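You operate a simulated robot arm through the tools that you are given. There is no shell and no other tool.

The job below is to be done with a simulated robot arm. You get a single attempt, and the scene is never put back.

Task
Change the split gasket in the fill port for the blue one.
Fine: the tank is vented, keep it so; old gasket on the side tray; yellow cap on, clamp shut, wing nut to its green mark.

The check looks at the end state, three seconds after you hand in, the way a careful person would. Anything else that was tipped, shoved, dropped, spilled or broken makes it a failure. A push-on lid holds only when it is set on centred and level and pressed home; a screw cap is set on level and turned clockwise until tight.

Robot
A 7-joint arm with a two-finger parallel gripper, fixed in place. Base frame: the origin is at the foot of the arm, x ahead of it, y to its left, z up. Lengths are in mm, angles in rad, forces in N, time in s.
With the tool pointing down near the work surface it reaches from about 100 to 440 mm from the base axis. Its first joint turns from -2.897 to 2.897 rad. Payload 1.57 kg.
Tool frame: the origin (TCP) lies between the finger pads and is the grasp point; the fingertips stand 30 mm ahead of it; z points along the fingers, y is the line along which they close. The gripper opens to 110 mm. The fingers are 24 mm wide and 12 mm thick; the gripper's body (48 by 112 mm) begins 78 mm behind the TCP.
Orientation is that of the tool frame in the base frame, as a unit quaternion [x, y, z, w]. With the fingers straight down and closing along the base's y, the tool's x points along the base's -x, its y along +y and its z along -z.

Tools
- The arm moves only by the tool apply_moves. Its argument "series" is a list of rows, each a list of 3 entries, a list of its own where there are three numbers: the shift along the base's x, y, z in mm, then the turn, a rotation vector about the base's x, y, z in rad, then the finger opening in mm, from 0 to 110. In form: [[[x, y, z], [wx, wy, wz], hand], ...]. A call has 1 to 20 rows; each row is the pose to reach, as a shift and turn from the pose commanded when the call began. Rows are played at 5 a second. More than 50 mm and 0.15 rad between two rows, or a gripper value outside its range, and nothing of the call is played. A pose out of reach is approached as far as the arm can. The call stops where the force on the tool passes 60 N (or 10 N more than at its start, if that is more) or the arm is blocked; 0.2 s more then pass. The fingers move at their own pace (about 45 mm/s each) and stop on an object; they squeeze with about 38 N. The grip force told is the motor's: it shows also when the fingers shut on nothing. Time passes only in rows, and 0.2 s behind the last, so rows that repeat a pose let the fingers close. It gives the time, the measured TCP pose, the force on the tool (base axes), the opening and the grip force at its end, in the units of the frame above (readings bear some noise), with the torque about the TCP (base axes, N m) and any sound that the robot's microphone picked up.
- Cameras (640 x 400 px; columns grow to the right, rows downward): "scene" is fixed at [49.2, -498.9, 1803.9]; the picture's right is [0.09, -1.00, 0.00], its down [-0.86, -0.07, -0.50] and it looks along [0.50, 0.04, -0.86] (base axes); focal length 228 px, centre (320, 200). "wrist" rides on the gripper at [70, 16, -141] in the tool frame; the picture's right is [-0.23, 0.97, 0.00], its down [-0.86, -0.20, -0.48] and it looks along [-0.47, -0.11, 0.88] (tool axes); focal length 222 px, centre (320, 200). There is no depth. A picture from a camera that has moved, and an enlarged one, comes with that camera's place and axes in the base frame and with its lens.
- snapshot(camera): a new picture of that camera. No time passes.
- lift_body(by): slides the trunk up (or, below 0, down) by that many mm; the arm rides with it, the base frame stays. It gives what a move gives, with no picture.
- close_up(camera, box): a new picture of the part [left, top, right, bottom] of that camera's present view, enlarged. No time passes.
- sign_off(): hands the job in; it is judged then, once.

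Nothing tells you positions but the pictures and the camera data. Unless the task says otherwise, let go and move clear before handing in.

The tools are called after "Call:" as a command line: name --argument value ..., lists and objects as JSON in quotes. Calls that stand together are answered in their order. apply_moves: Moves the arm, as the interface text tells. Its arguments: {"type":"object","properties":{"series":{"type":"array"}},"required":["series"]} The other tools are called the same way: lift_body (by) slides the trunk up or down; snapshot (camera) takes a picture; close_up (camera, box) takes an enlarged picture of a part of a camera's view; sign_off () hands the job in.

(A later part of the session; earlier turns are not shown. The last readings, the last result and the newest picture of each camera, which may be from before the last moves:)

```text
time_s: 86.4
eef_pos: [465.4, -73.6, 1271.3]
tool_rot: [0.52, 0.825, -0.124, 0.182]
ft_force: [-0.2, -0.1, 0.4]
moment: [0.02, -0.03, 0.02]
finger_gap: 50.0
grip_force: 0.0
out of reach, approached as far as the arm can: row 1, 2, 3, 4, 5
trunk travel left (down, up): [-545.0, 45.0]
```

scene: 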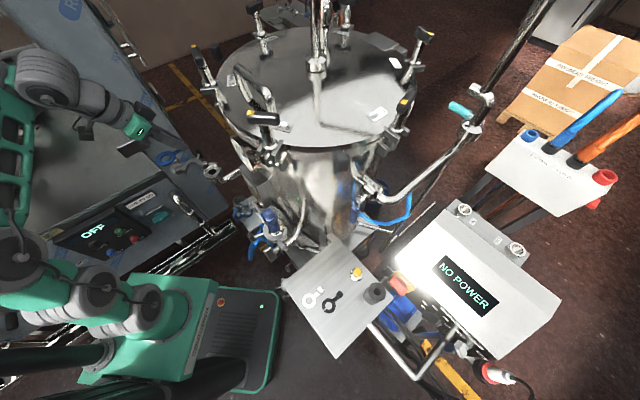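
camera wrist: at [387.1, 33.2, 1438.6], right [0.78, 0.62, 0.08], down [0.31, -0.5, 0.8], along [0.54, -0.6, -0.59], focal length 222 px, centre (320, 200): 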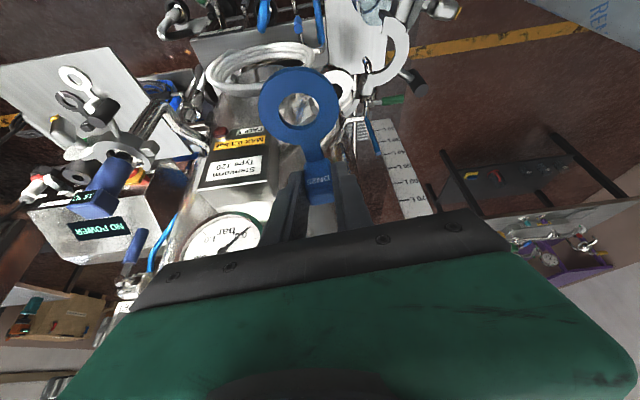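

The arm is sagging to a limit of its joint posture here. Let me look at its shape before commanding more.

Call:
snapshot --camera "scene"

Call:
close_up --camera "scene" --box '[0, 220, 240, 400]'

Call:
snapshot --camera "wrist"

```text
taken
```

scene: 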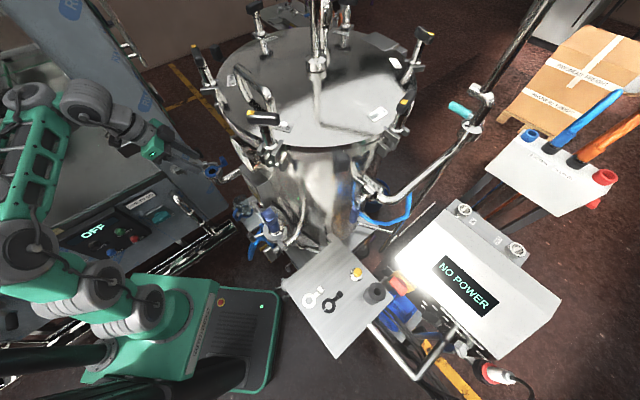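

```text
2.22 times, centred on (120, 310) of scene
camera zoom: at [49.2, -498.9, 1803.9], right [0.09, -1.0, 0.0], down [-0.86, -0.07, -0.5], along [0.5, 0.04, -0.86], focal length 506 px, centre (764, -44)
```

zoom: 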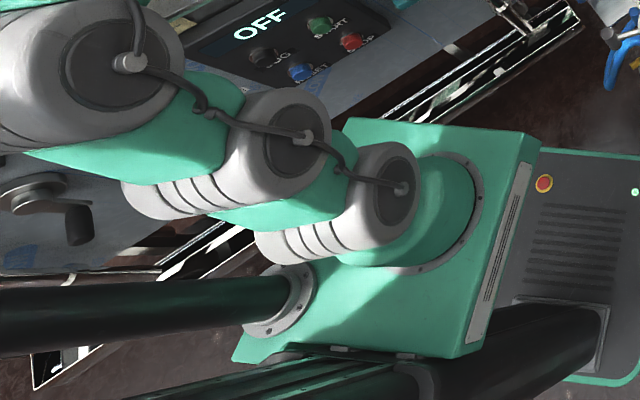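

```text
taken
camera wrist: at [428.2, 46.0, 1368.4], right [0.97, 0.23, 0.08], down [0.07, -0.59, 0.8], along [0.24, -0.77, -0.59], focal length 222 px, centre (320, 200)
```

wrist: 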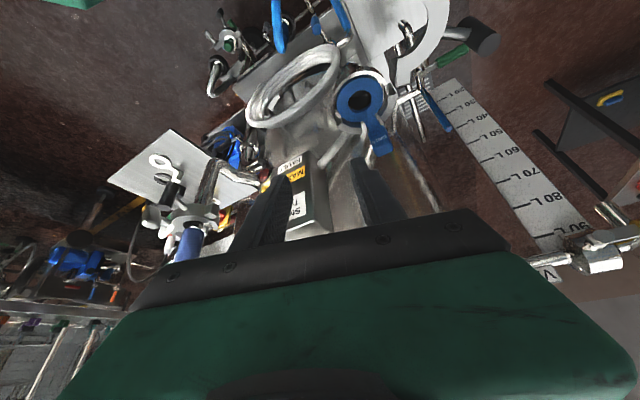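

The upper arm is now straight, which limits height, so I'll rely on the trunk for height and tilt the tool to about 50°, which also lowers the wrist. Tilting here is clear of everything.

Call:
apply_moves --series '[[[0, 0, 0], [-0.095, -0.045, 0], 50], [[0, 0, 0], [-0.19, -0.09, 0], 50], [[0, 0, 0], [-0.285, -0.135, 0], 50], [[0, 0, 0], [-0.379, -0.18, 0], 50], [[0, 0, 0], [-0.379, -0.18, 0], 50]]'

Call:
lift_body --by 40

Call:
snapshot --camera "wrist"

Call:
snapshot --camera "scene"

```text
time_s: 87.6
eef_pos: [464.0, -74.8, 1265.4]
tool_rot: [0.485, 0.768, -0.231, 0.35]
ft_force: [0.0, 0.1, 0.4]
moment: [-0.01, 0.02, 0.02]
finger_gap: 50.2
grip_force: 0.0
out of reach, approached as far as the arm can: row 4, 5
trunk travel left (down, up): [-545.0, 45.0]
```

```text
time_s: 88.4
eef_pos: [465.3, -75.0, 1305.7]
tool_rot: [0.485, 0.768, -0.231, 0.35]
ft_force: [0.2, -0.1, -0.6]
moment: [0.01, 0.0, 0.01]
finger_gap: 50.1
grip_force: 0.1
trunk travel left (down, up): [-585.0, 5.0]
```

```text
taken
camera wrist: at [415.7, 71.1, 1343.7], right [0.95, 0.28, 0.16], down [-0.09, -0.25, 0.96], along [0.31, -0.93, -0.21], focal length 222 px, centre (320, 200)
```

wrist: 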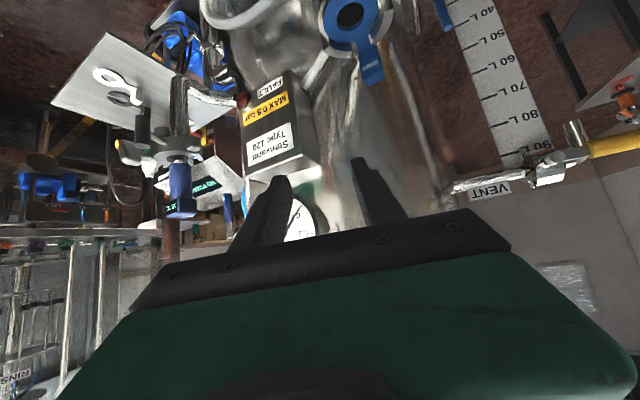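

```text
taken
```

scene: 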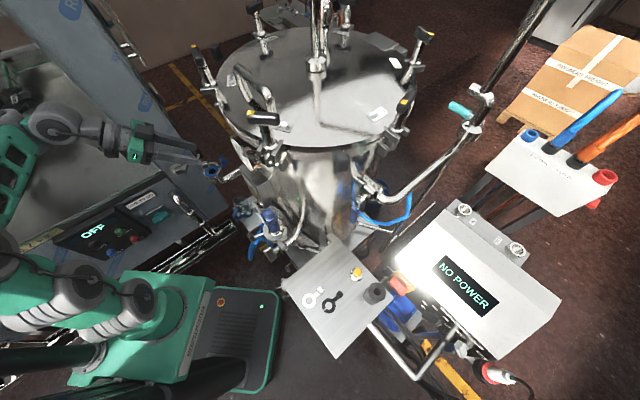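

The tool is tilted about 50° now. I'll swing toward the tray in stages, commanding extra height as the tilt becomes more radial, and check where the arm really goes.

Call:
apply_moves --series '[[[-8, -16, 3], [0, 0, 0], 50], [[-17, -33, 8], [0, 0, 0], 50], [[-27, -52, 14], [0, 0, 0], 50], [[-38, -72, 20], [0, 0, 0], 50], [[-50, -92, 27], [0, 0, 0], 50], [[-64, -112, 34], [0, 0, 0], 50], [[-80, -132, 40], [0, 0, 0], 50]]'

Call:
snapshot --camera "scene"

```text
time_s: 90.0
eef_pos: [381.5, -207.3, 1345.0]
tool_rot: [0.485, 0.767, -0.231, 0.351]
ft_force: [-0.5, 0.2, 0.0]
moment: [-0.01, 0.03, -0.01]
finger_gap: 50.3
grip_force: 0.2
trunk travel left (down, up): [-585.0, 5.0]
```

```text
taken
```

scene: 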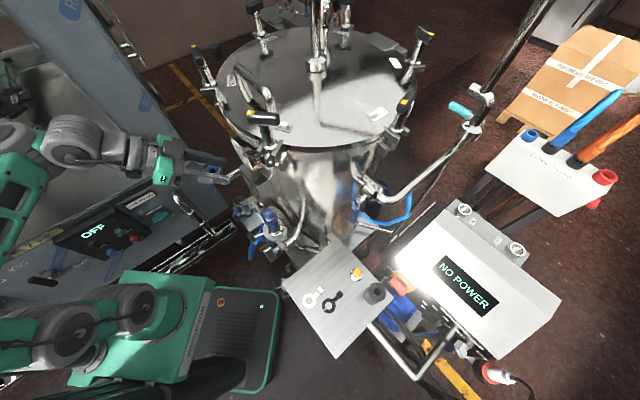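

That worked without limits. Continuing the arc high above the probe toward the tray side.

Call:
apply_moves --series '[[[-18, -25, 8], [0, 0, 0], 50], [[-37, -50, 16], [0, 0, 0], 50], [[-56, -74, 24], [0, 0, 0], 50], [[-78, -98, 30], [0, 0, 0], 50], [[-102, -120, 32], [0, 0, 0], 50], [[-128, -140, 32], [0, 0, 0], 50], [[-152, -162, 32], [0, 0, 0], 50], [[-170, -185, 32], [0, 0, 0], 50], [[-180, -210, 32], [0, 0, 0], 50]]'

Call:
snapshot --camera "scene"

Call:
snapshot --camera "wrist"

```text
time_s: 91.4
eef_pos: [356.5, -275.6, 1364.8]
tool_rot: [0.37, 0.836, -0.177, 0.365]
ft_force: [-0.3, -0.7, -0.2]
moment: [-0.01, 0.0, -0.01]
finger_gap: 49.8
grip_force: 0.1
trunk travel left (down, up): [-585.0, 5.0]
stopped in row 7: the arm was blocked; the commanded pose is now the measured one
```

```text
taken
```

scene: 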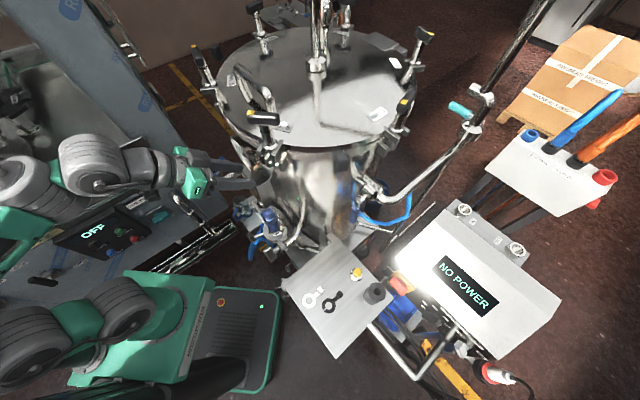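

```text
taken
camera wrist: at [268.8, -150.5, 1406.8], right [0.83, 0.53, 0.14], down [0.02, -0.28, 0.96], along [0.55, -0.8, -0.24], focal length 222 px, centre (320, 200)
```

wrist: 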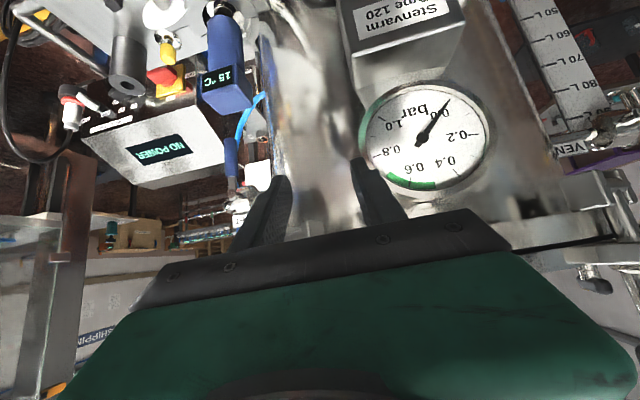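

The arm was blocked again at (356, -276, 1365), with no force on the tool. Let me look at the arm's links.

Call:
close_up --camera "scene" --box '[0, 220, 240, 400]'

Call:
close_up --camera "scene" --box '[0, 100, 280, 260]'

```text
2.22 times, centred on (120, 310) of scene
camera zoom: at [49.2, -498.9, 1803.9], right [0.09, -1.0, 0.0], down [-0.86, -0.07, -0.5], along [0.5, 0.04, -0.86], focal length 506 px, centre (764, -44)
```

zoom: 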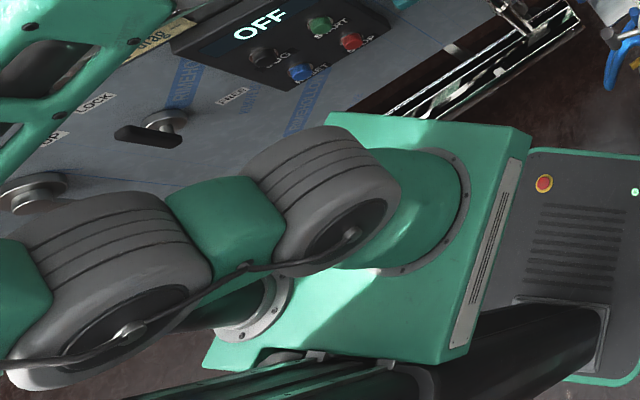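

```text
2.29 times, centred on (140, 180) of scene
camera zoom: at [49.2, -498.9, 1803.9], right [0.09, -1.0, 0.0], down [-0.86, -0.07, -0.5], along [0.5, 0.04, -0.86], focal length 520 px, centre (731, 246)
```

zoom: 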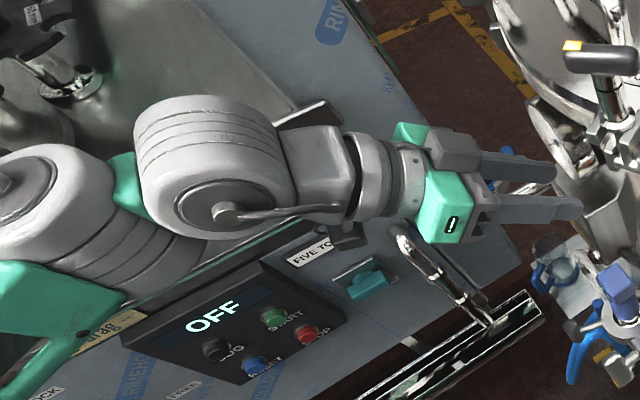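

The upper link leaned back against the trunk's pole because the steep tilt pulls the wrist too far inward. I'll reduce the tilt here, swing round with the small tilt as before, and tilt again over the tray at larger radius.

Call:
apply_moves --series '[[[2, -1, 3], [0.06, 0.053, 0], 50], [[4, -2, 6], [0.125, 0.11, 0], 50], [[4, -2, 10], [0.19, 0.168, 0], 50], [[4, -2, 15], [0.255, 0.225, 0], 50], [[4, -2, 20], [0.314, 0.279, 0], 50], [[4, -2, 20], [0.314, 0.279, 0], 50]]'

Call:
snapshot --camera "scene"

```text
time_s: 92.8
eef_pos: [358.5, -279.0, 1383.6]
tool_rot: [0.396, 0.895, -0.094, 0.181]
ft_force: [0.6, 0.1, 0.3]
moment: [-0.02, -0.04, 0.03]
finger_gap: 50.0
grip_force: 0.1
trunk travel left (down, up): [-585.0, 5.0]
```

```text
taken
```

scene: 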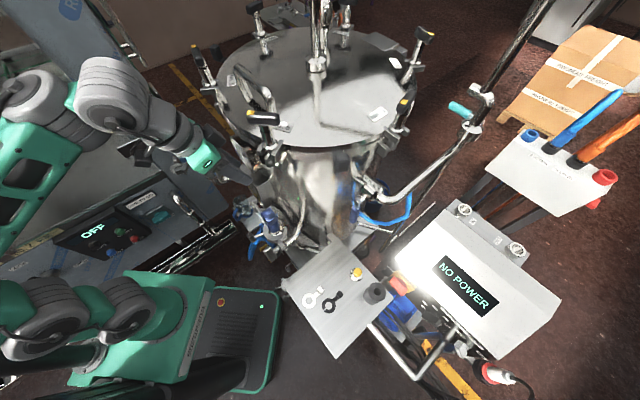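

Freed. Continuing the swing at small tilt with a slightly larger radius.

Call:
apply_moves --series '[[[-18, -18, 0], [0, 0, 0], 50], [[-37, -36, 0], [0, 0, 0], 50], [[-57, -53, 0], [0, 0, 0], 50], [[-78, -70, 0], [0, 0, 0], 50], [[-99, -86, 0], [0, 0, 0], 50], [[-120, -103, 0], [0, 0, 0], 50], [[-138, -122, 0], [0, 0, 0], 50], [[-152, -142, 0], [0, 0, 0], 50], [[-160, -165, 0], [0, 0, 0], 50]]'

Call:
snapshot --camera "scene"

```text
time_s: 94.8
eef_pos: [198.7, -444.8, 1381.0]
tool_rot: [0.396, 0.895, -0.094, 0.182]
ft_force: [0.1, -0.3, 0.7]
moment: [0.0, 0.02, 0.02]
finger_gap: 50.0
grip_force: 0.0
trunk travel left (down, up): [-585.0, 5.0]
```

```text
taken
```

scene: 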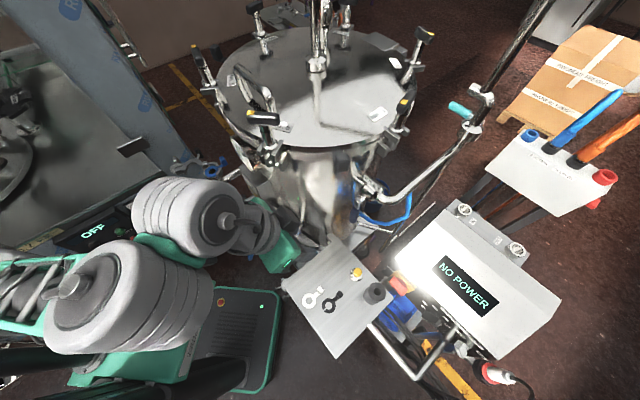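

At the tray side. Now I'll move outward and yaw so the tilt points radially toward the cap, then tilt further.

Call:
apply_moves --series '[[[5, -15, 0], [0, 0, -0.07], 50], [[10, -30, 0], [0, 0, -0.14], 50], [[15, -45, 0], [0, 0, -0.21], 50], [[20, -60, 0], [0, 0, -0.28], 50], [[26, -75, 0], [0, 0, -0.349], 50], [[26, -75, 0], [0, 0, -0.349], 50]]'

Call:
apply_moves --series '[[[0, 0, 0], [-0.09, -0.037, 0], 50], [[0, 0, 0], [-0.18, -0.074, 0], 50], [[0, 0, 0], [-0.27, -0.111, 0], 50], [[0, 0, 0], [-0.36, -0.148, 0], 50], [[0, 0, 0], [-0.44, -0.18, 0], 50], [[0, 0, 0], [-0.44, -0.18, 0], 50]]'

Call:
snapshot --camera "wrist"

```text
time_s: 96.2
eef_pos: [225.3, -517.8, 1383.6]
tool_rot: [0.545, 0.813, -0.126, 0.162]
ft_force: [0.3, -0.7, 0.1]
moment: [0.01, 0.02, 0.01]
finger_gap: 50.2
grip_force: 0.1
trunk travel left (down, up): [-585.0, 5.0]
```

```text
time_s: 97.6
eef_pos: [226.0, -518.7, 1383.9]
tool_rot: [0.506, 0.748, -0.25, 0.35]
ft_force: [-0.5, -0.3, -0.2]
moment: [0.04, 0.0, 0.0]
finger_gap: 50.1
grip_force: 0.2
trunk travel left (down, up): [-585.0, 5.0]
```

```text
taken
camera wrist: at [185.6, -368.8, 1418.1], right [0.96, 0.22, 0.16], down [-0.11, -0.22, 0.97], along [0.25, -0.95, -0.19], focal length 222 px, centre (320, 200)
```

wrist: 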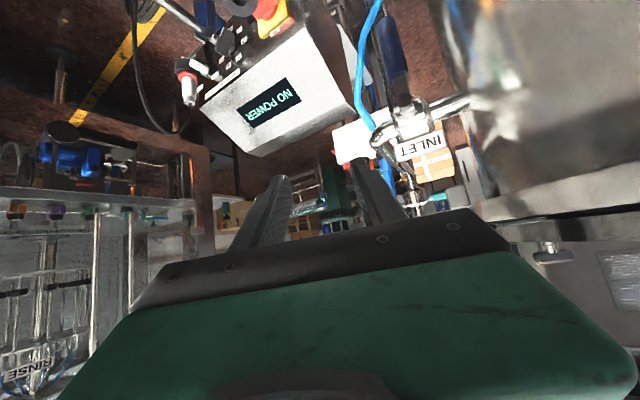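

Tilted and pointing toward the cap direction. I'll extend outward at height to above the cap first (to keep the wrist away from the probe clamp), then lower.

Call:
apply_moves --series '[[[4, -18, 0], [0, 0, 0], 50], [[8, -36, 0], [0, 0, 0], 50], [[12, -54, 0], [0, 0, 0], 50], [[16, -72, 0], [0, 0, 0], 50], [[19, -84, 0], [0, 0, 0], 50], [[21, -92, 0], [0, 0, 0], 50], [[21, -92, 0], [0, 0, 0], 50]]'

Call:
snapshot --camera "scene"

```text
time_s: 99.2
eef_pos: [244.9, -610.8, 1384.7]
tool_rot: [0.506, 0.748, -0.251, 0.349]
ft_force: [-0.2, -0.5, 1.2]
moment: [0.04, 0.04, 0.03]
finger_gap: 50.1
grip_force: 0.1
trunk travel left (down, up): [-585.0, 5.0]
```

```text
taken
```

scene: 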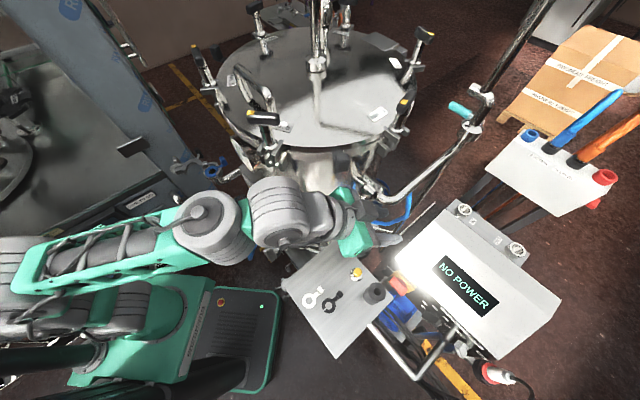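

Reach is fine here. Lowering the trunk in stages while watching clearance to the probe clamp.

Call:
lift_body --by -150

Call:
snapshot --camera "wrist"

Call:
snapshot --camera "scene"

```text
time_s: 101.0
eef_pos: [245.7, -611.0, 1234.2]
tool_rot: [0.505, 0.749, -0.25, 0.349]
ft_force: [0.0, -0.9, 0.2]
moment: [-0.01, 0.0, 0.0]
finger_gap: 50.0
grip_force: 0.1
trunk travel left (down, up): [-435.0, 155.0]
```

```text
taken
camera wrist: at [205.6, -460.9, 1268.8], right [0.96, 0.22, 0.16], down [-0.11, -0.22, 0.97], along [0.25, -0.95, -0.19], focal length 222 px, centre (320, 200)
```

wrist: 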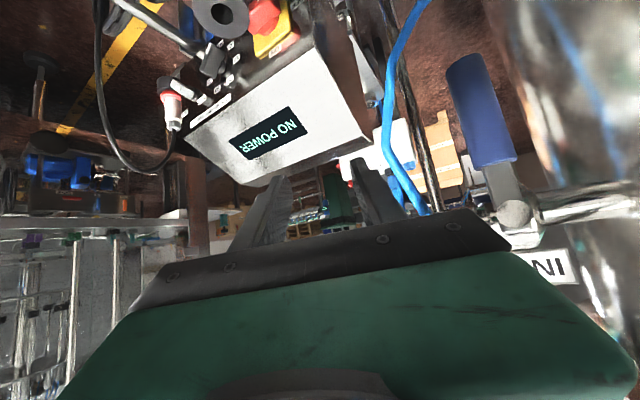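

```text
taken
```

scene: 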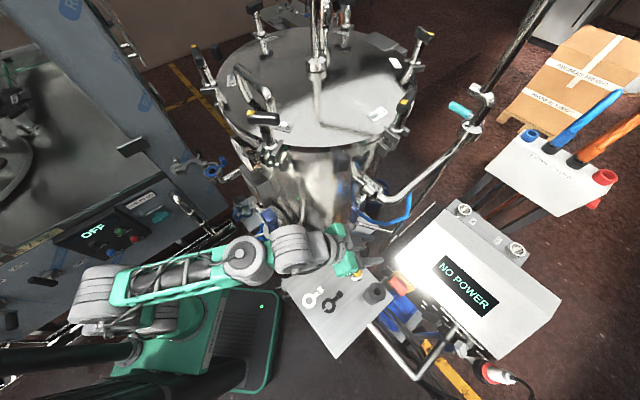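

Still clear. Lowering further in steps.

Call:
lift_body --by -100

Call:
snapshot --camera "wrist"

Call:
close_up --camera "scene" --box '[200, 180, 400, 330]'

```text
time_s: 102.3
eef_pos: [246.0, -610.2, 1134.4]
tool_rot: [0.505, 0.748, -0.25, 0.35]
ft_force: [-0.2, 0.0, -0.1]
moment: [-0.01, -0.03, -0.01]
finger_gap: 50.0
grip_force: 0.1
trunk travel left (down, up): [-335.0, 255.0]
```

```text
taken
camera wrist: at [205.6, -460.9, 1168.8], right [0.96, 0.22, 0.16], down [-0.11, -0.22, 0.97], along [0.25, -0.95, -0.19], focal length 222 px, centre (320, 200)
```

wrist: 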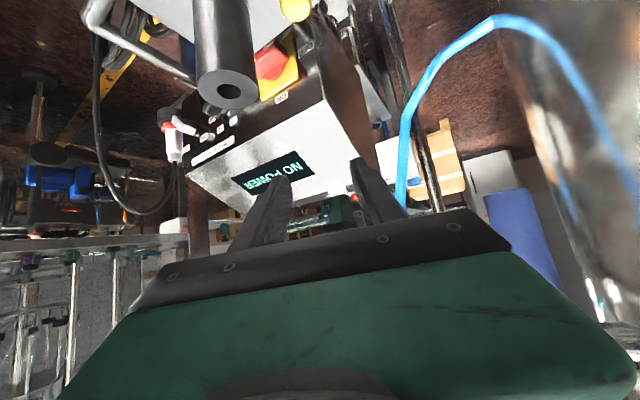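

```text
2.67 times, centred on (300, 255) of scene
camera zoom: at [49.2, -498.9, 1803.9], right [0.09, -1.0, 0.0], down [-0.86, -0.07, -0.5], along [0.5, 0.04, -0.86], focal length 607 px, centre (373, 53)
```

zoom: 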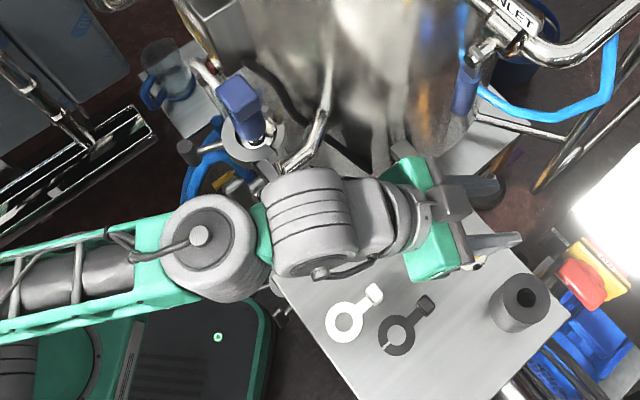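

The wrist joint would pass close to the probe clamp's wing nut if I lowered like this. I'll yaw the tilt direction by about +0.25 rad so that the wrist and forearm sit farther from it, then look again.

Call:
apply_moves --series '[[[0, 0, 0], [0, 0, 0.085], 50], [[-1, -1, 0], [0, 0, 0.17], 50], [[-2, -2, 0], [0, 0, 0.255], 50], [[-2, -2, 0], [0, 0, 0.255], 50]]'

Call:
close_up --camera "scene" --box '[200, 180, 400, 330]'

Call:
snapshot --camera "wrist"

```text
time_s: 103.3
eef_pos: [244.4, -613.2, 1134.2]
tool_rot: [0.406, 0.806, -0.204, 0.379]
ft_force: [-0.5, 0.3, 0.0]
moment: [0.02, 0.01, 0.05]
finger_gap: 50.2
grip_force: 0.1
trunk travel left (down, up): [-335.0, 255.0]
```

```text
2.67 times, centred on (300, 255) of scene
camera zoom: at [49.2, -498.9, 1803.9], right [0.09, -1.0, 0.0], down [-0.86, -0.07, -0.5], along [0.5, 0.04, -0.86], focal length 607 px, centre (373, 53)
```

zoom: 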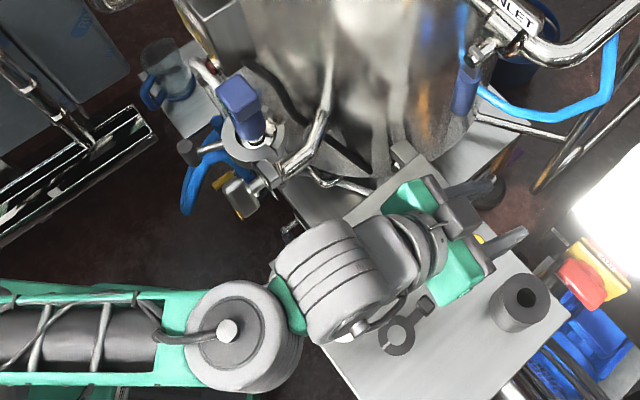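

```text
taken
camera wrist: at [167.6, -478.3, 1168.9], right [0.88, 0.46, 0.16], down [-0.05, -0.24, 0.97], along [0.48, -0.86, -0.19], focal length 222 px, centre (320, 200)
```

wrist: 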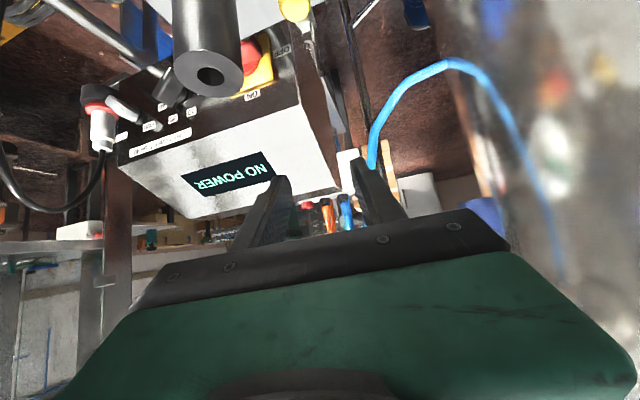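

Much more room now. Lowering in steps and tracking the yellow cap in the wrist view.

Call:
lift_body --by -90

Call:
snapshot --camera "wrist"

Call:
close_up --camera "wrist" --box '[220, 0, 400, 140]'

Call:
close_up --camera "scene" --box '[300, 230, 420, 330]'

```text
time_s: 104.6
eef_pos: [243.6, -613.8, 1045.5]
tool_rot: [0.406, 0.807, -0.203, 0.378]
ft_force: [-0.2, -0.2, -1.2]
moment: [0.01, -0.03, -0.02]
finger_gap: 50.2
grip_force: 0.1
trunk travel left (down, up): [-245.0, 345.0]
```

```text
taken
camera wrist: at [167.7, -478.1, 1078.9], right [0.88, 0.46, 0.16], down [-0.05, -0.24, 0.97], along [0.48, -0.86, -0.19], focal length 222 px, centre (320, 200)
```

wrist: 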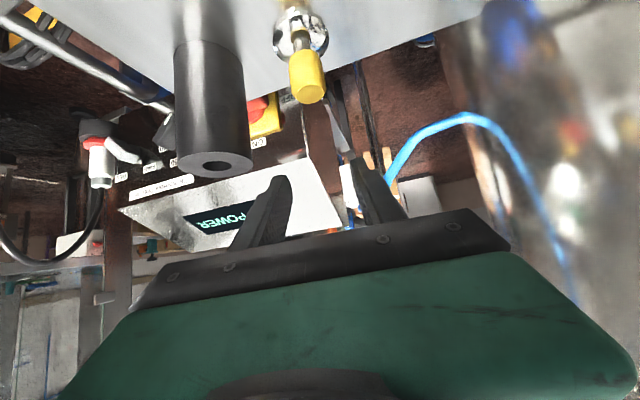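

```text
2.86 times, centred on (310, 70) of wrist
camera zoom: at [167.7, -478.1, 1078.9], right [0.88, 0.46, 0.16], down [-0.05, -0.24, 0.97], along [0.48, -0.86, -0.19], focal length 635 px, centre (349, 571)
```

zoom: 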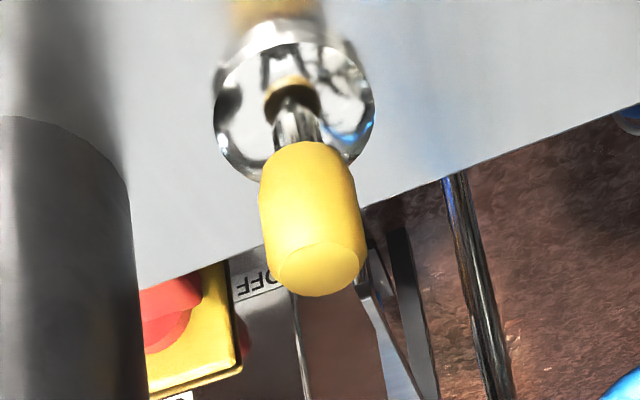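

```text
4.00 times, centred on (360, 280) of scene
camera zoom: at [49.2, -498.9, 1803.9], right [0.09, -1.0, 0.0], down [-0.86, -0.07, -0.5], along [0.5, 0.04, -0.86], focal length 911 px, centre (160, -120)
```

zoom: 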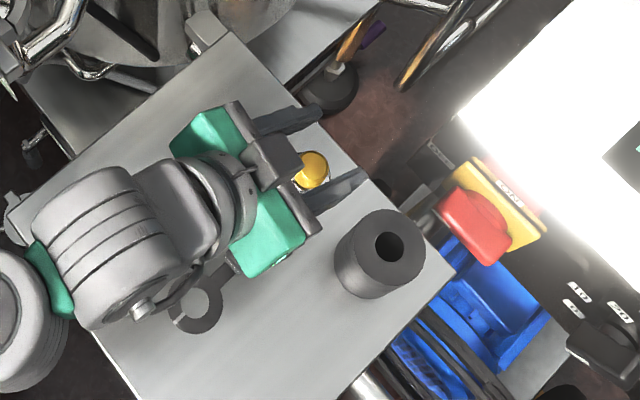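

I can see the cap well: a steel disc, short stem and a yellow knob about 30 mm wide from z 919 to 958, axis near (252, -617). I'll shift 8 mm and lower a bit more to re-measure.

Call:
apply_moves --series '[[[0, 4, 0], [0, 0, 0], 60], [[0, 8, 0], [0, 0, 0], 60], [[0, 8, 0], [0, 0, 0], 60]]'

Call:
lift_body --by -45

Call:
close_up --camera "wrist" --box '[210, 20, 410, 240]'

Call:
close_up --camera "scene" --box '[320, 240, 400, 310]'

```text
time_s: 105.4
eef_pos: [243.8, -604.7, 1043.0]
tool_rot: [0.406, 0.806, -0.204, 0.378]
ft_force: [-0.4, 0.4, 0.1]
moment: [-0.02, 0.02, -0.02]
finger_gap: 60.0
grip_force: 0.1
trunk travel left (down, up): [-245.0, 345.0]
```

```text
time_s: 106.2
eef_pos: [244.2, -604.5, 1000.3]
tool_rot: [0.406, 0.806, -0.204, 0.378]
ft_force: [-0.4, 0.2, 0.3]
moment: [0.01, -0.01, -0.03]
finger_gap: 60.1
grip_force: 0.1
trunk travel left (down, up): [-200.0, 390.0]
```

```text
1.82 times, centred on (310, 130) of wrist
camera zoom: at [167.7, -469.9, 1033.6], right [0.88, 0.46, 0.16], down [-0.05, -0.24, 0.97], along [0.48, -0.86, -0.19], focal length 404 px, centre (338, 327)
```

zoom: 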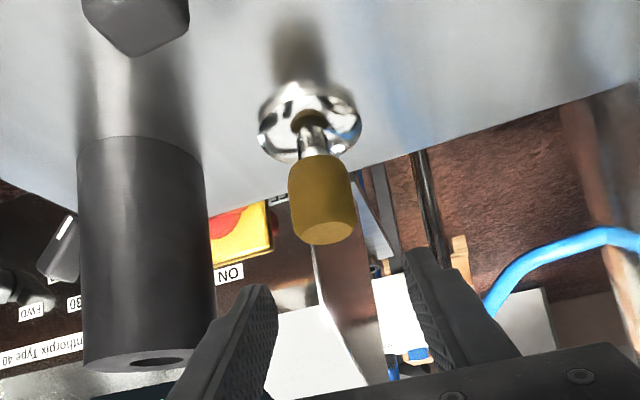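

```text
5.71 times, centred on (360, 275) of scene
camera zoom: at [49.2, -498.9, 1803.9], right [0.09, -1.0, 0.0], down [-0.86, -0.07, -0.5], along [0.5, 0.04, -0.86], focal length 1301 px, centre (91, -229)
```

zoom: 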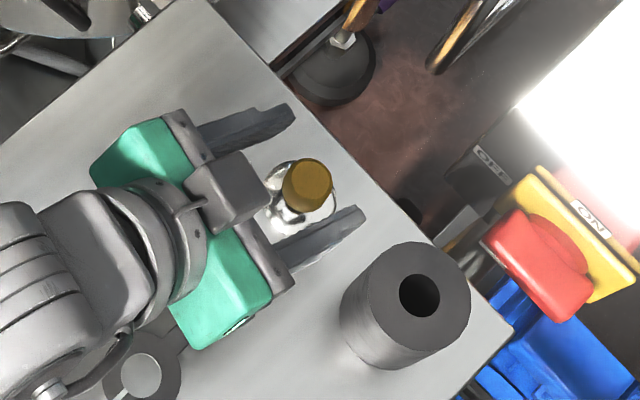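

Sideways the knob is within about 1–2 mm of the finger midline. Lowering to grip height in steps.

Call:
lift_body --by -30

Call:
close_up --camera "wrist" --box '[210, 20, 410, 240]'

Call:
close_up --camera "scene" --box '[330, 245, 390, 300]'

```text
time_s: 107.0
eef_pos: [244.2, -605.5, 968.2]
tool_rot: [0.406, 0.807, -0.203, 0.378]
ft_force: [0.7, -0.5, 0.5]
moment: [-0.03, 0.02, -0.02]
finger_gap: 60.1
grip_force: 0.1
trunk travel left (down, up): [-170.0, 420.0]
```

```text
1.82 times, centred on (310, 130) of wrist
camera zoom: at [167.7, -469.9, 1003.6], right [0.88, 0.46, 0.16], down [-0.05, -0.24, 0.97], along [0.48, -0.86, -0.19], focal length 404 px, centre (338, 327)
```

zoom: 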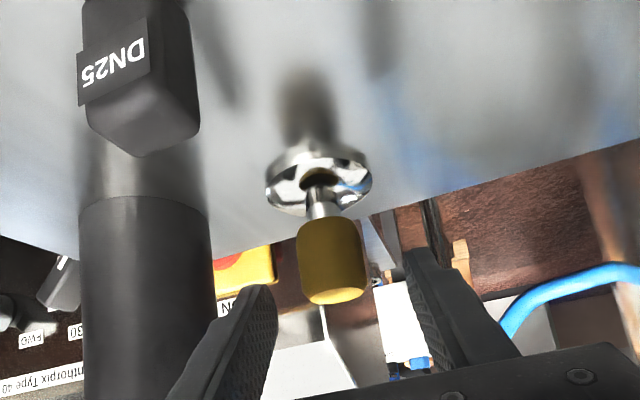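

```text
7.27 times, centred on (360, 272) of scene
camera zoom: at [49.2, -498.9, 1803.9], right [0.09, -1.0, 0.0], down [-0.86, -0.07, -0.5], along [0.5, 0.04, -0.86], focal length 1656 px, centre (29, -327)
```

zoom: 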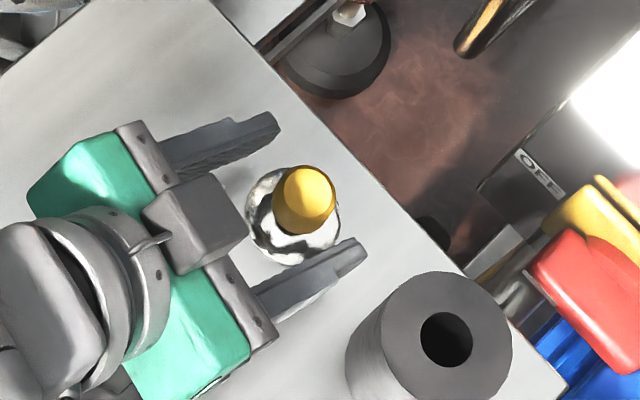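

The knob stands between the fingers, a little toward one side and near the tips. I'll nudge (0.7, -4.5) mm for a deeper, better-centred grip, then lower the last 20 mm.

Call:
apply_moves --series '[[[0.4, -2.2, 0], [0, 0, 0], 60], [[0.7, -4.5, 0], [0, 0, 0], 60], [[0.7, -4.5, 0], [0, 0, 0], 60]]'

Call:
lift_body --by -12

Call:
lift_body --by -8

Call:
close_up --camera "wrist" --box '[210, 20, 410, 240]'

Call:
close_up --camera "scene" --box '[330, 245, 390, 300]'

```text
time_s: 107.8
eef_pos: [246.2, -609.7, 969.1]
tool_rot: [0.407, 0.807, -0.203, 0.378]
ft_force: [-0.3, -1.1, -1.3]
moment: [0.01, 0.0, 0.02]
finger_gap: 60.0
grip_force: 0.1
trunk travel left (down, up): [-170.0, 420.0]
```

```text
time_s: 108.4
eef_pos: [245.9, -610.2, 958.2]
tool_rot: [0.407, 0.807, -0.204, 0.377]
ft_force: [0.1, 0.1, 0.6]
moment: [0.01, -0.03, -0.02]
finger_gap: 59.9
grip_force: 0.1
trunk travel left (down, up): [-158.0, 432.0]
```

```text
time_s: 109.0
eef_pos: [244.9, -610.9, 950.8]
tool_rot: [0.406, 0.807, -0.202, 0.378]
ft_force: [0.5, -0.2, 0.2]
moment: [0.0, -0.02, 0.02]
finger_gap: 59.8
grip_force: 0.0
trunk travel left (down, up): [-150.0, 440.0]
```

```text
1.82 times, centred on (310, 130) of wrist
camera zoom: at [168.9, -475.1, 983.9], right [0.88, 0.46, 0.16], down [-0.05, -0.24, 0.97], along [0.48, -0.86, -0.19], focal length 404 px, centre (338, 327)
```

zoom: 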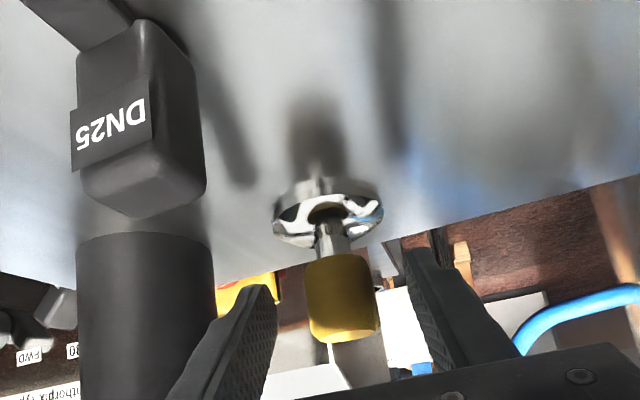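

```text
7.27 times, centred on (360, 272) of scene
camera zoom: at [49.2, -498.9, 1803.9], right [0.09, -1.0, 0.0], down [-0.86, -0.07, -0.5], along [0.5, 0.04, -0.86], focal length 1656 px, centre (29, -327)
```

zoom: 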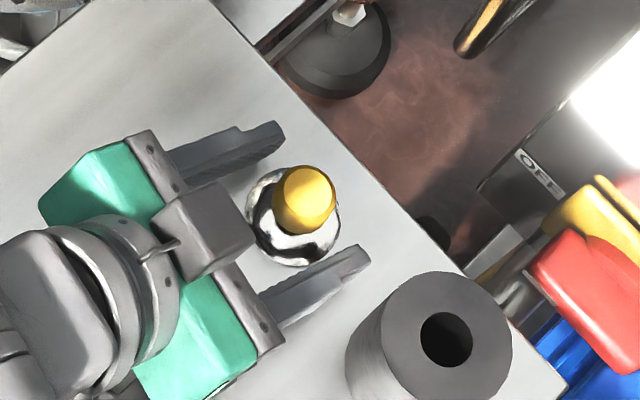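

The knob is centred between the fingers. Closing on it.

Call:
apply_moves --series '[[[0, 0, 0], [0, 0, 0], 45], [[0, 0, 0], [0, 0, 0], 32], [[0, 0, 0], [0, 0, 0], 20], [[0, 0, 0], [0, 0, 0], 5], [[0, 0, 0], [0, 0, 0], 0]]'

Call:
close_up --camera "wrist" --box '[210, 20, 410, 240]'

Call:
close_up --camera "scene" --box '[330, 245, 390, 300]'

```text
time_s: 110.2
eef_pos: [245.7, -610.2, 948.9]
tool_rot: [0.407, 0.806, -0.205, 0.379]
ft_force: [0.0, 0.3, 0.9]
moment: [0.05, -0.11, -0.02]
finger_gap: 29.0
grip_force: 37.7
trunk travel left (down, up): [-150.0, 440.0]
```

```text
1.82 times, centred on (310, 130) of wrist
camera zoom: at [169.1, -475.0, 984.1], right [0.88, 0.46, 0.16], down [-0.05, -0.24, 0.97], along [0.48, -0.86, -0.19], focal length 404 px, centre (338, 327)
```

zoom: 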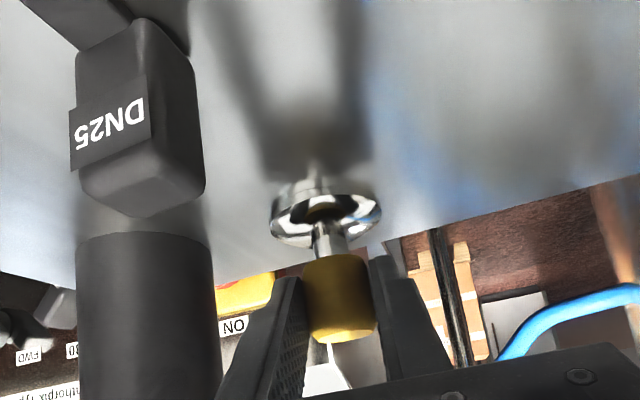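

```text
7.27 times, centred on (360, 272) of scene
camera zoom: at [49.2, -498.9, 1803.9], right [0.09, -1.0, 0.0], down [-0.86, -0.07, -0.5], along [0.5, 0.04, -0.86], focal length 1656 px, centre (29, -327)
```

zoom: 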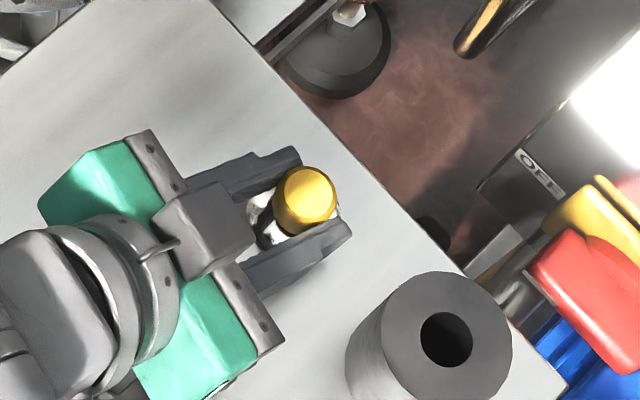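

Gripped the knob at 29 mm. I'll lift a little and check that the cap hangs level and secure.

Call:
lift_body --by 10

Call:
close_up --camera "wrist" --box '[210, 20, 410, 240]'

Call:
lift_body --by 25

Call:
close_up --camera "wrist" --box '[210, 20, 410, 240]'

Call:
close_up --camera "scene" --box '[330, 245, 390, 300]'

```text
time_s: 110.8
eef_pos: [245.2, -609.7, 958.6]
tool_rot: [0.407, 0.807, -0.203, 0.377]
ft_force: [0.3, 0.6, -0.8]
moment: [0.02, 0.0, 0.02]
finger_gap: 28.9
grip_force: 37.6
trunk travel left (down, up): [-160.0, 430.0]
```

```text
1.82 times, centred on (310, 130) of wrist
camera zoom: at [168.9, -475.3, 993.7], right [0.88, 0.46, 0.16], down [-0.05, -0.24, 0.97], along [0.48, -0.86, -0.19], focal length 404 px, centre (338, 327)
```

zoom: 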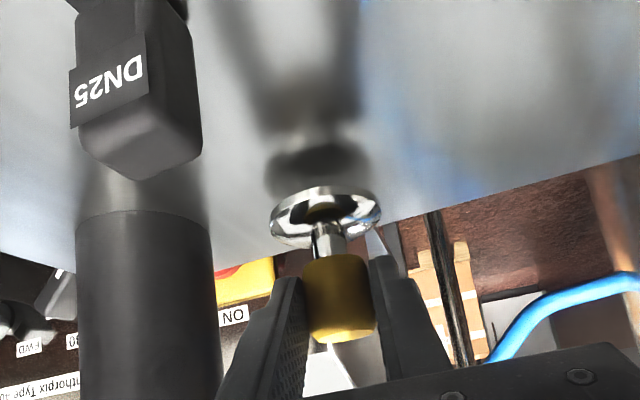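

```text
time_s: 111.5
eef_pos: [245.4, -611.0, 984.2]
tool_rot: [0.406, 0.806, -0.204, 0.378]
ft_force: [-0.7, -0.1, -1.7]
moment: [-0.01, 0.01, -0.01]
finger_gap: 28.6
grip_force: 38.1
trunk travel left (down, up): [-185.0, 405.0]
```

```text
1.82 times, centred on (310, 130) of wrist
camera zoom: at [168.9, -475.3, 1018.8], right [0.88, 0.46, 0.16], down [-0.05, -0.24, 0.97], along [0.48, -0.86, -0.19], focal length 404 px, centre (338, 327)
```

zoom: 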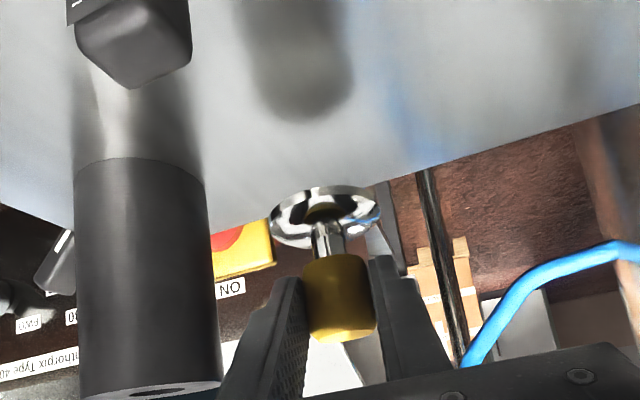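

```text
7.27 times, centred on (360, 272) of scene
camera zoom: at [49.2, -498.9, 1803.9], right [0.09, -1.0, 0.0], down [-0.86, -0.07, -0.5], along [0.5, 0.04, -0.86], focal length 1656 px, centre (29, -327)
```

zoom: 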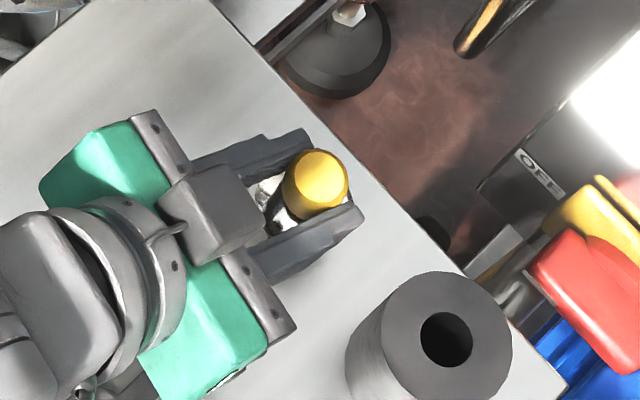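

The cap hangs level and steady. Raising with the trunk in moderate steps, checking the grip.

Call:
lift_body --by 60

Call:
close_up --camera "wrist" --box '[210, 20, 410, 240]'

Call:
lift_body --by 100

Call:
lift_body --by 120

Call:
lift_body --by 110

Call:
snapshot --camera "wrist"

```text
time_s: 112.5
eef_pos: [244.8, -610.5, 1044.4]
tool_rot: [0.407, 0.807, -0.204, 0.377]
ft_force: [0.1, -0.1, -1.4]
moment: [0.02, 0.03, 0.03]
finger_gap: 29.0
grip_force: 38.1
trunk travel left (down, up): [-245.0, 345.0]
```

```text
1.82 times, centred on (310, 130) of wrist
camera zoom: at [169.0, -475.3, 1078.8], right [0.88, 0.46, 0.16], down [-0.05, -0.24, 0.97], along [0.48, -0.86, -0.19], focal length 404 px, centre (338, 327)
```

zoom: 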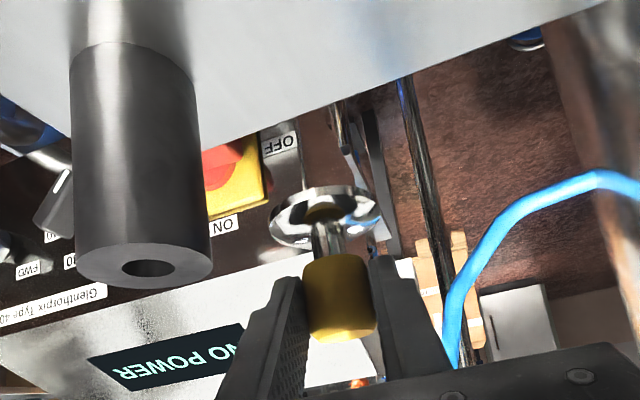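

```text
time_s: 113.8
eef_pos: [245.0, -611.5, 1143.8]
tool_rot: [0.407, 0.806, -0.204, 0.378]
ft_force: [0.7, 1.0, -1.5]
moment: [0.01, 0.01, 0.0]
finger_gap: 29.0
grip_force: 38.0
trunk travel left (down, up): [-345.0, 245.0]
```

```text
time_s: 115.3
eef_pos: [244.8, -610.6, 1264.7]
tool_rot: [0.407, 0.807, -0.203, 0.377]
ft_force: [0.5, -0.1, -1.8]
moment: [0.01, 0.04, 0.0]
finger_gap: 29.3
grip_force: 38.6
trunk travel left (down, up): [-465.0, 125.0]
```

```text
time_s: 116.7
eef_pos: [245.7, -610.1, 1374.1]
tool_rot: [0.407, 0.807, -0.203, 0.377]
ft_force: [0.6, 0.6, -1.4]
moment: [0.02, -0.01, -0.05]
finger_gap: 28.9
grip_force: 37.8
trunk travel left (down, up): [-575.0, 15.0]
```

```text
taken
camera wrist: at [169.0, -475.3, 1408.7], right [0.88, 0.46, 0.16], down [-0.05, -0.24, 0.97], along [0.48, -0.86, -0.19], focal length 222 px, centre (320, 200)
```

wrist: 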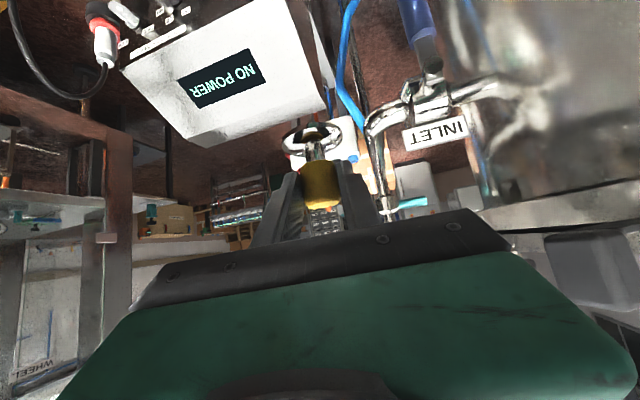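

The cap is secure at height. I'll retract somewhat, reduce the tilt for the swing (as that avoids the pole), and then swing back toward the port.

Call:
apply_moves --series '[[[-5, 18, 2], [0, 0, 0], 0], [[-10, 37, 4], [0, 0, 0], 0], [[-15, 56, 6], [0, 0, 0], 0], [[-20, 75, 8], [0, 0, 0], 0], [[-20, 75, 8], [0, 0, 0], 0]]'

Call:
apply_moves --series '[[[0, 2, 0], [0.06, 0.043, 0], 0], [[-2, 6, 0], [0.12, 0.087, 0], 0], [[-4, 12, 0], [0.18, 0.13, 0], 0], [[-6, 20, 0], [0.24, 0.174, 0], 0], [[-8, 30, 0], [0.3, 0.217, 0], 0], [[-10, 40, 0], [0.356, 0.259, 0], 0], [[-12, 50, 0], [0.356, 0.259, 0], 0]]'

Call:
snapshot --camera "scene"

Call:
snapshot --camera "wrist"

```text
time_s: 117.9
eef_pos: [221.2, -536.0, 1382.8]
tool_rot: [0.407, 0.807, -0.203, 0.377]
ft_force: [-0.4, -0.1, -1.0]
moment: [0.04, 0.0, -0.01]
finger_gap: 28.9
grip_force: 38.1
trunk travel left (down, up): [-575.0, 15.0]
```

```text
time_s: 119.5
eef_pos: [214.2, -483.8, 1381.4]
tool_rot: [0.437, 0.872, -0.109, 0.193]
ft_force: [1.0, 0.1, -1.6]
moment: [0.01, 0.02, -0.02]
finger_gap: 28.9
grip_force: 38.3
out of reach, approached as far as the arm can: row 6
trunk travel left (down, up): [-575.0, 15.0]
```

```text
taken
```

scene: 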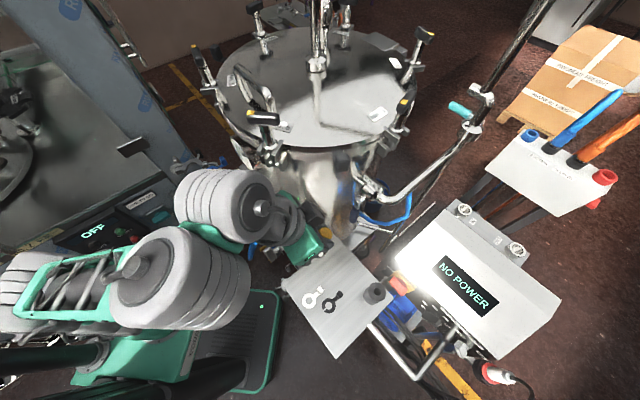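

```text
taken
camera wrist: at [155.0, -372.9, 1476.3], right [0.91, 0.41, 0.08], down [0.19, -0.56, 0.81], along [0.38, -0.72, -0.59], focal length 222 px, centre (320, 200)
```

wrist: 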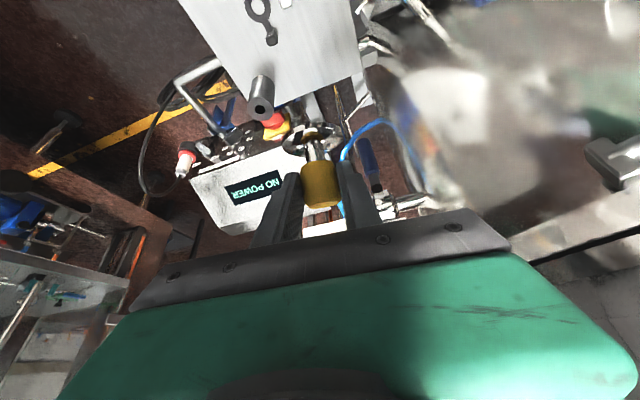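

Good. Now the swing back along the same arc toward the port.

Call:
apply_moves --series '[[[-6, 20, 0], [0, 0, 0], 0], [[-8, 42, 0], [0, 0, 0], 0], [[-8, 63, 0], [0, 0, 0], 0], [[6, 83, 0], [0, 0, 0], 0], [[24, 102, 0], [0, 0, 0], 0], [[45, 119, 0], [0, 0, 0], 0], [[66, 135, 0], [0, 0, 0], 0], [[87, 152, 0], [0, 0, 0], 0], [[107, 169, 0], [0, 0, 0], 0], [[126, 187, 0], [0, 0, 0], 0], [[144, 205, 0], [0, 0, 0], 0]]'

Call:
apply_moves --series '[[[15, 22, 0], [0, 0, 0], 0], [[28, 45, 0], [0, 0, 0], 0], [[40, 68, -3], [0, 0, 0], 0], [[52, 91, -6], [0, 0, 0], 0], [[64, 114, -9], [0, 0, 0], 0], [[76, 137, -12], [0, 0, 0], 0], [[88, 160, -15], [0, 0, 0], 0], [[98, 180, -18], [0, 0, 0], 0], [[106, 200, -20], [0, 0, 0], 0]]'

Call:
snapshot --camera "scene"

Call:
snapshot --camera "wrist"

```text
time_s: 121.9
eef_pos: [357.8, -282.2, 1384.3]
tool_rot: [0.437, 0.872, -0.11, 0.193]
ft_force: [0.4, -0.5, -1.6]
moment: [0.01, 0.03, -0.02]
finger_gap: 28.8
grip_force: 38.0
trunk travel left (down, up): [-575.0, 15.0]
```

```text
time_s: 123.9
eef_pos: [447.9, -113.7, 1346.4]
tool_rot: [0.437, 0.872, -0.109, 0.193]
ft_force: [0.0, 0.3, -1.3]
moment: [-0.06, -0.02, -0.02]
finger_gap: 29.0
grip_force: 38.0
out of reach, approached as far as the arm can: row 5, 6, 7, 8, 9
trunk travel left (down, up): [-575.0, 15.0]
```

```text
taken
```

scene: 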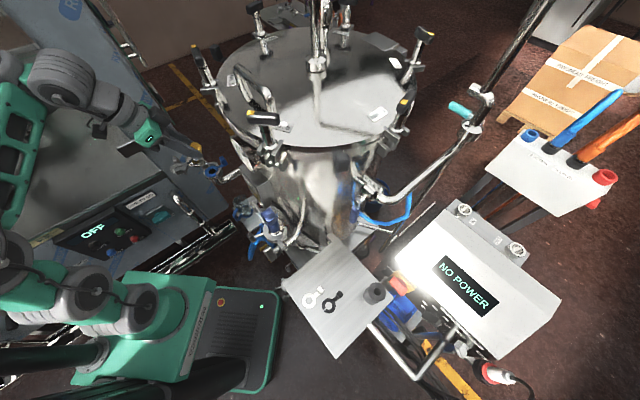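

```text
taken
camera wrist: at [388.6, -1.8, 1443.2], right [0.91, 0.41, 0.08], down [0.19, -0.56, 0.81], along [0.38, -0.72, -0.59], focal length 222 px, centre (320, 200)
```

wrist: 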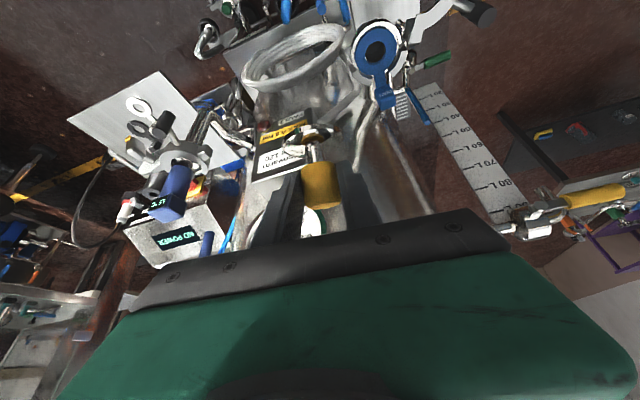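

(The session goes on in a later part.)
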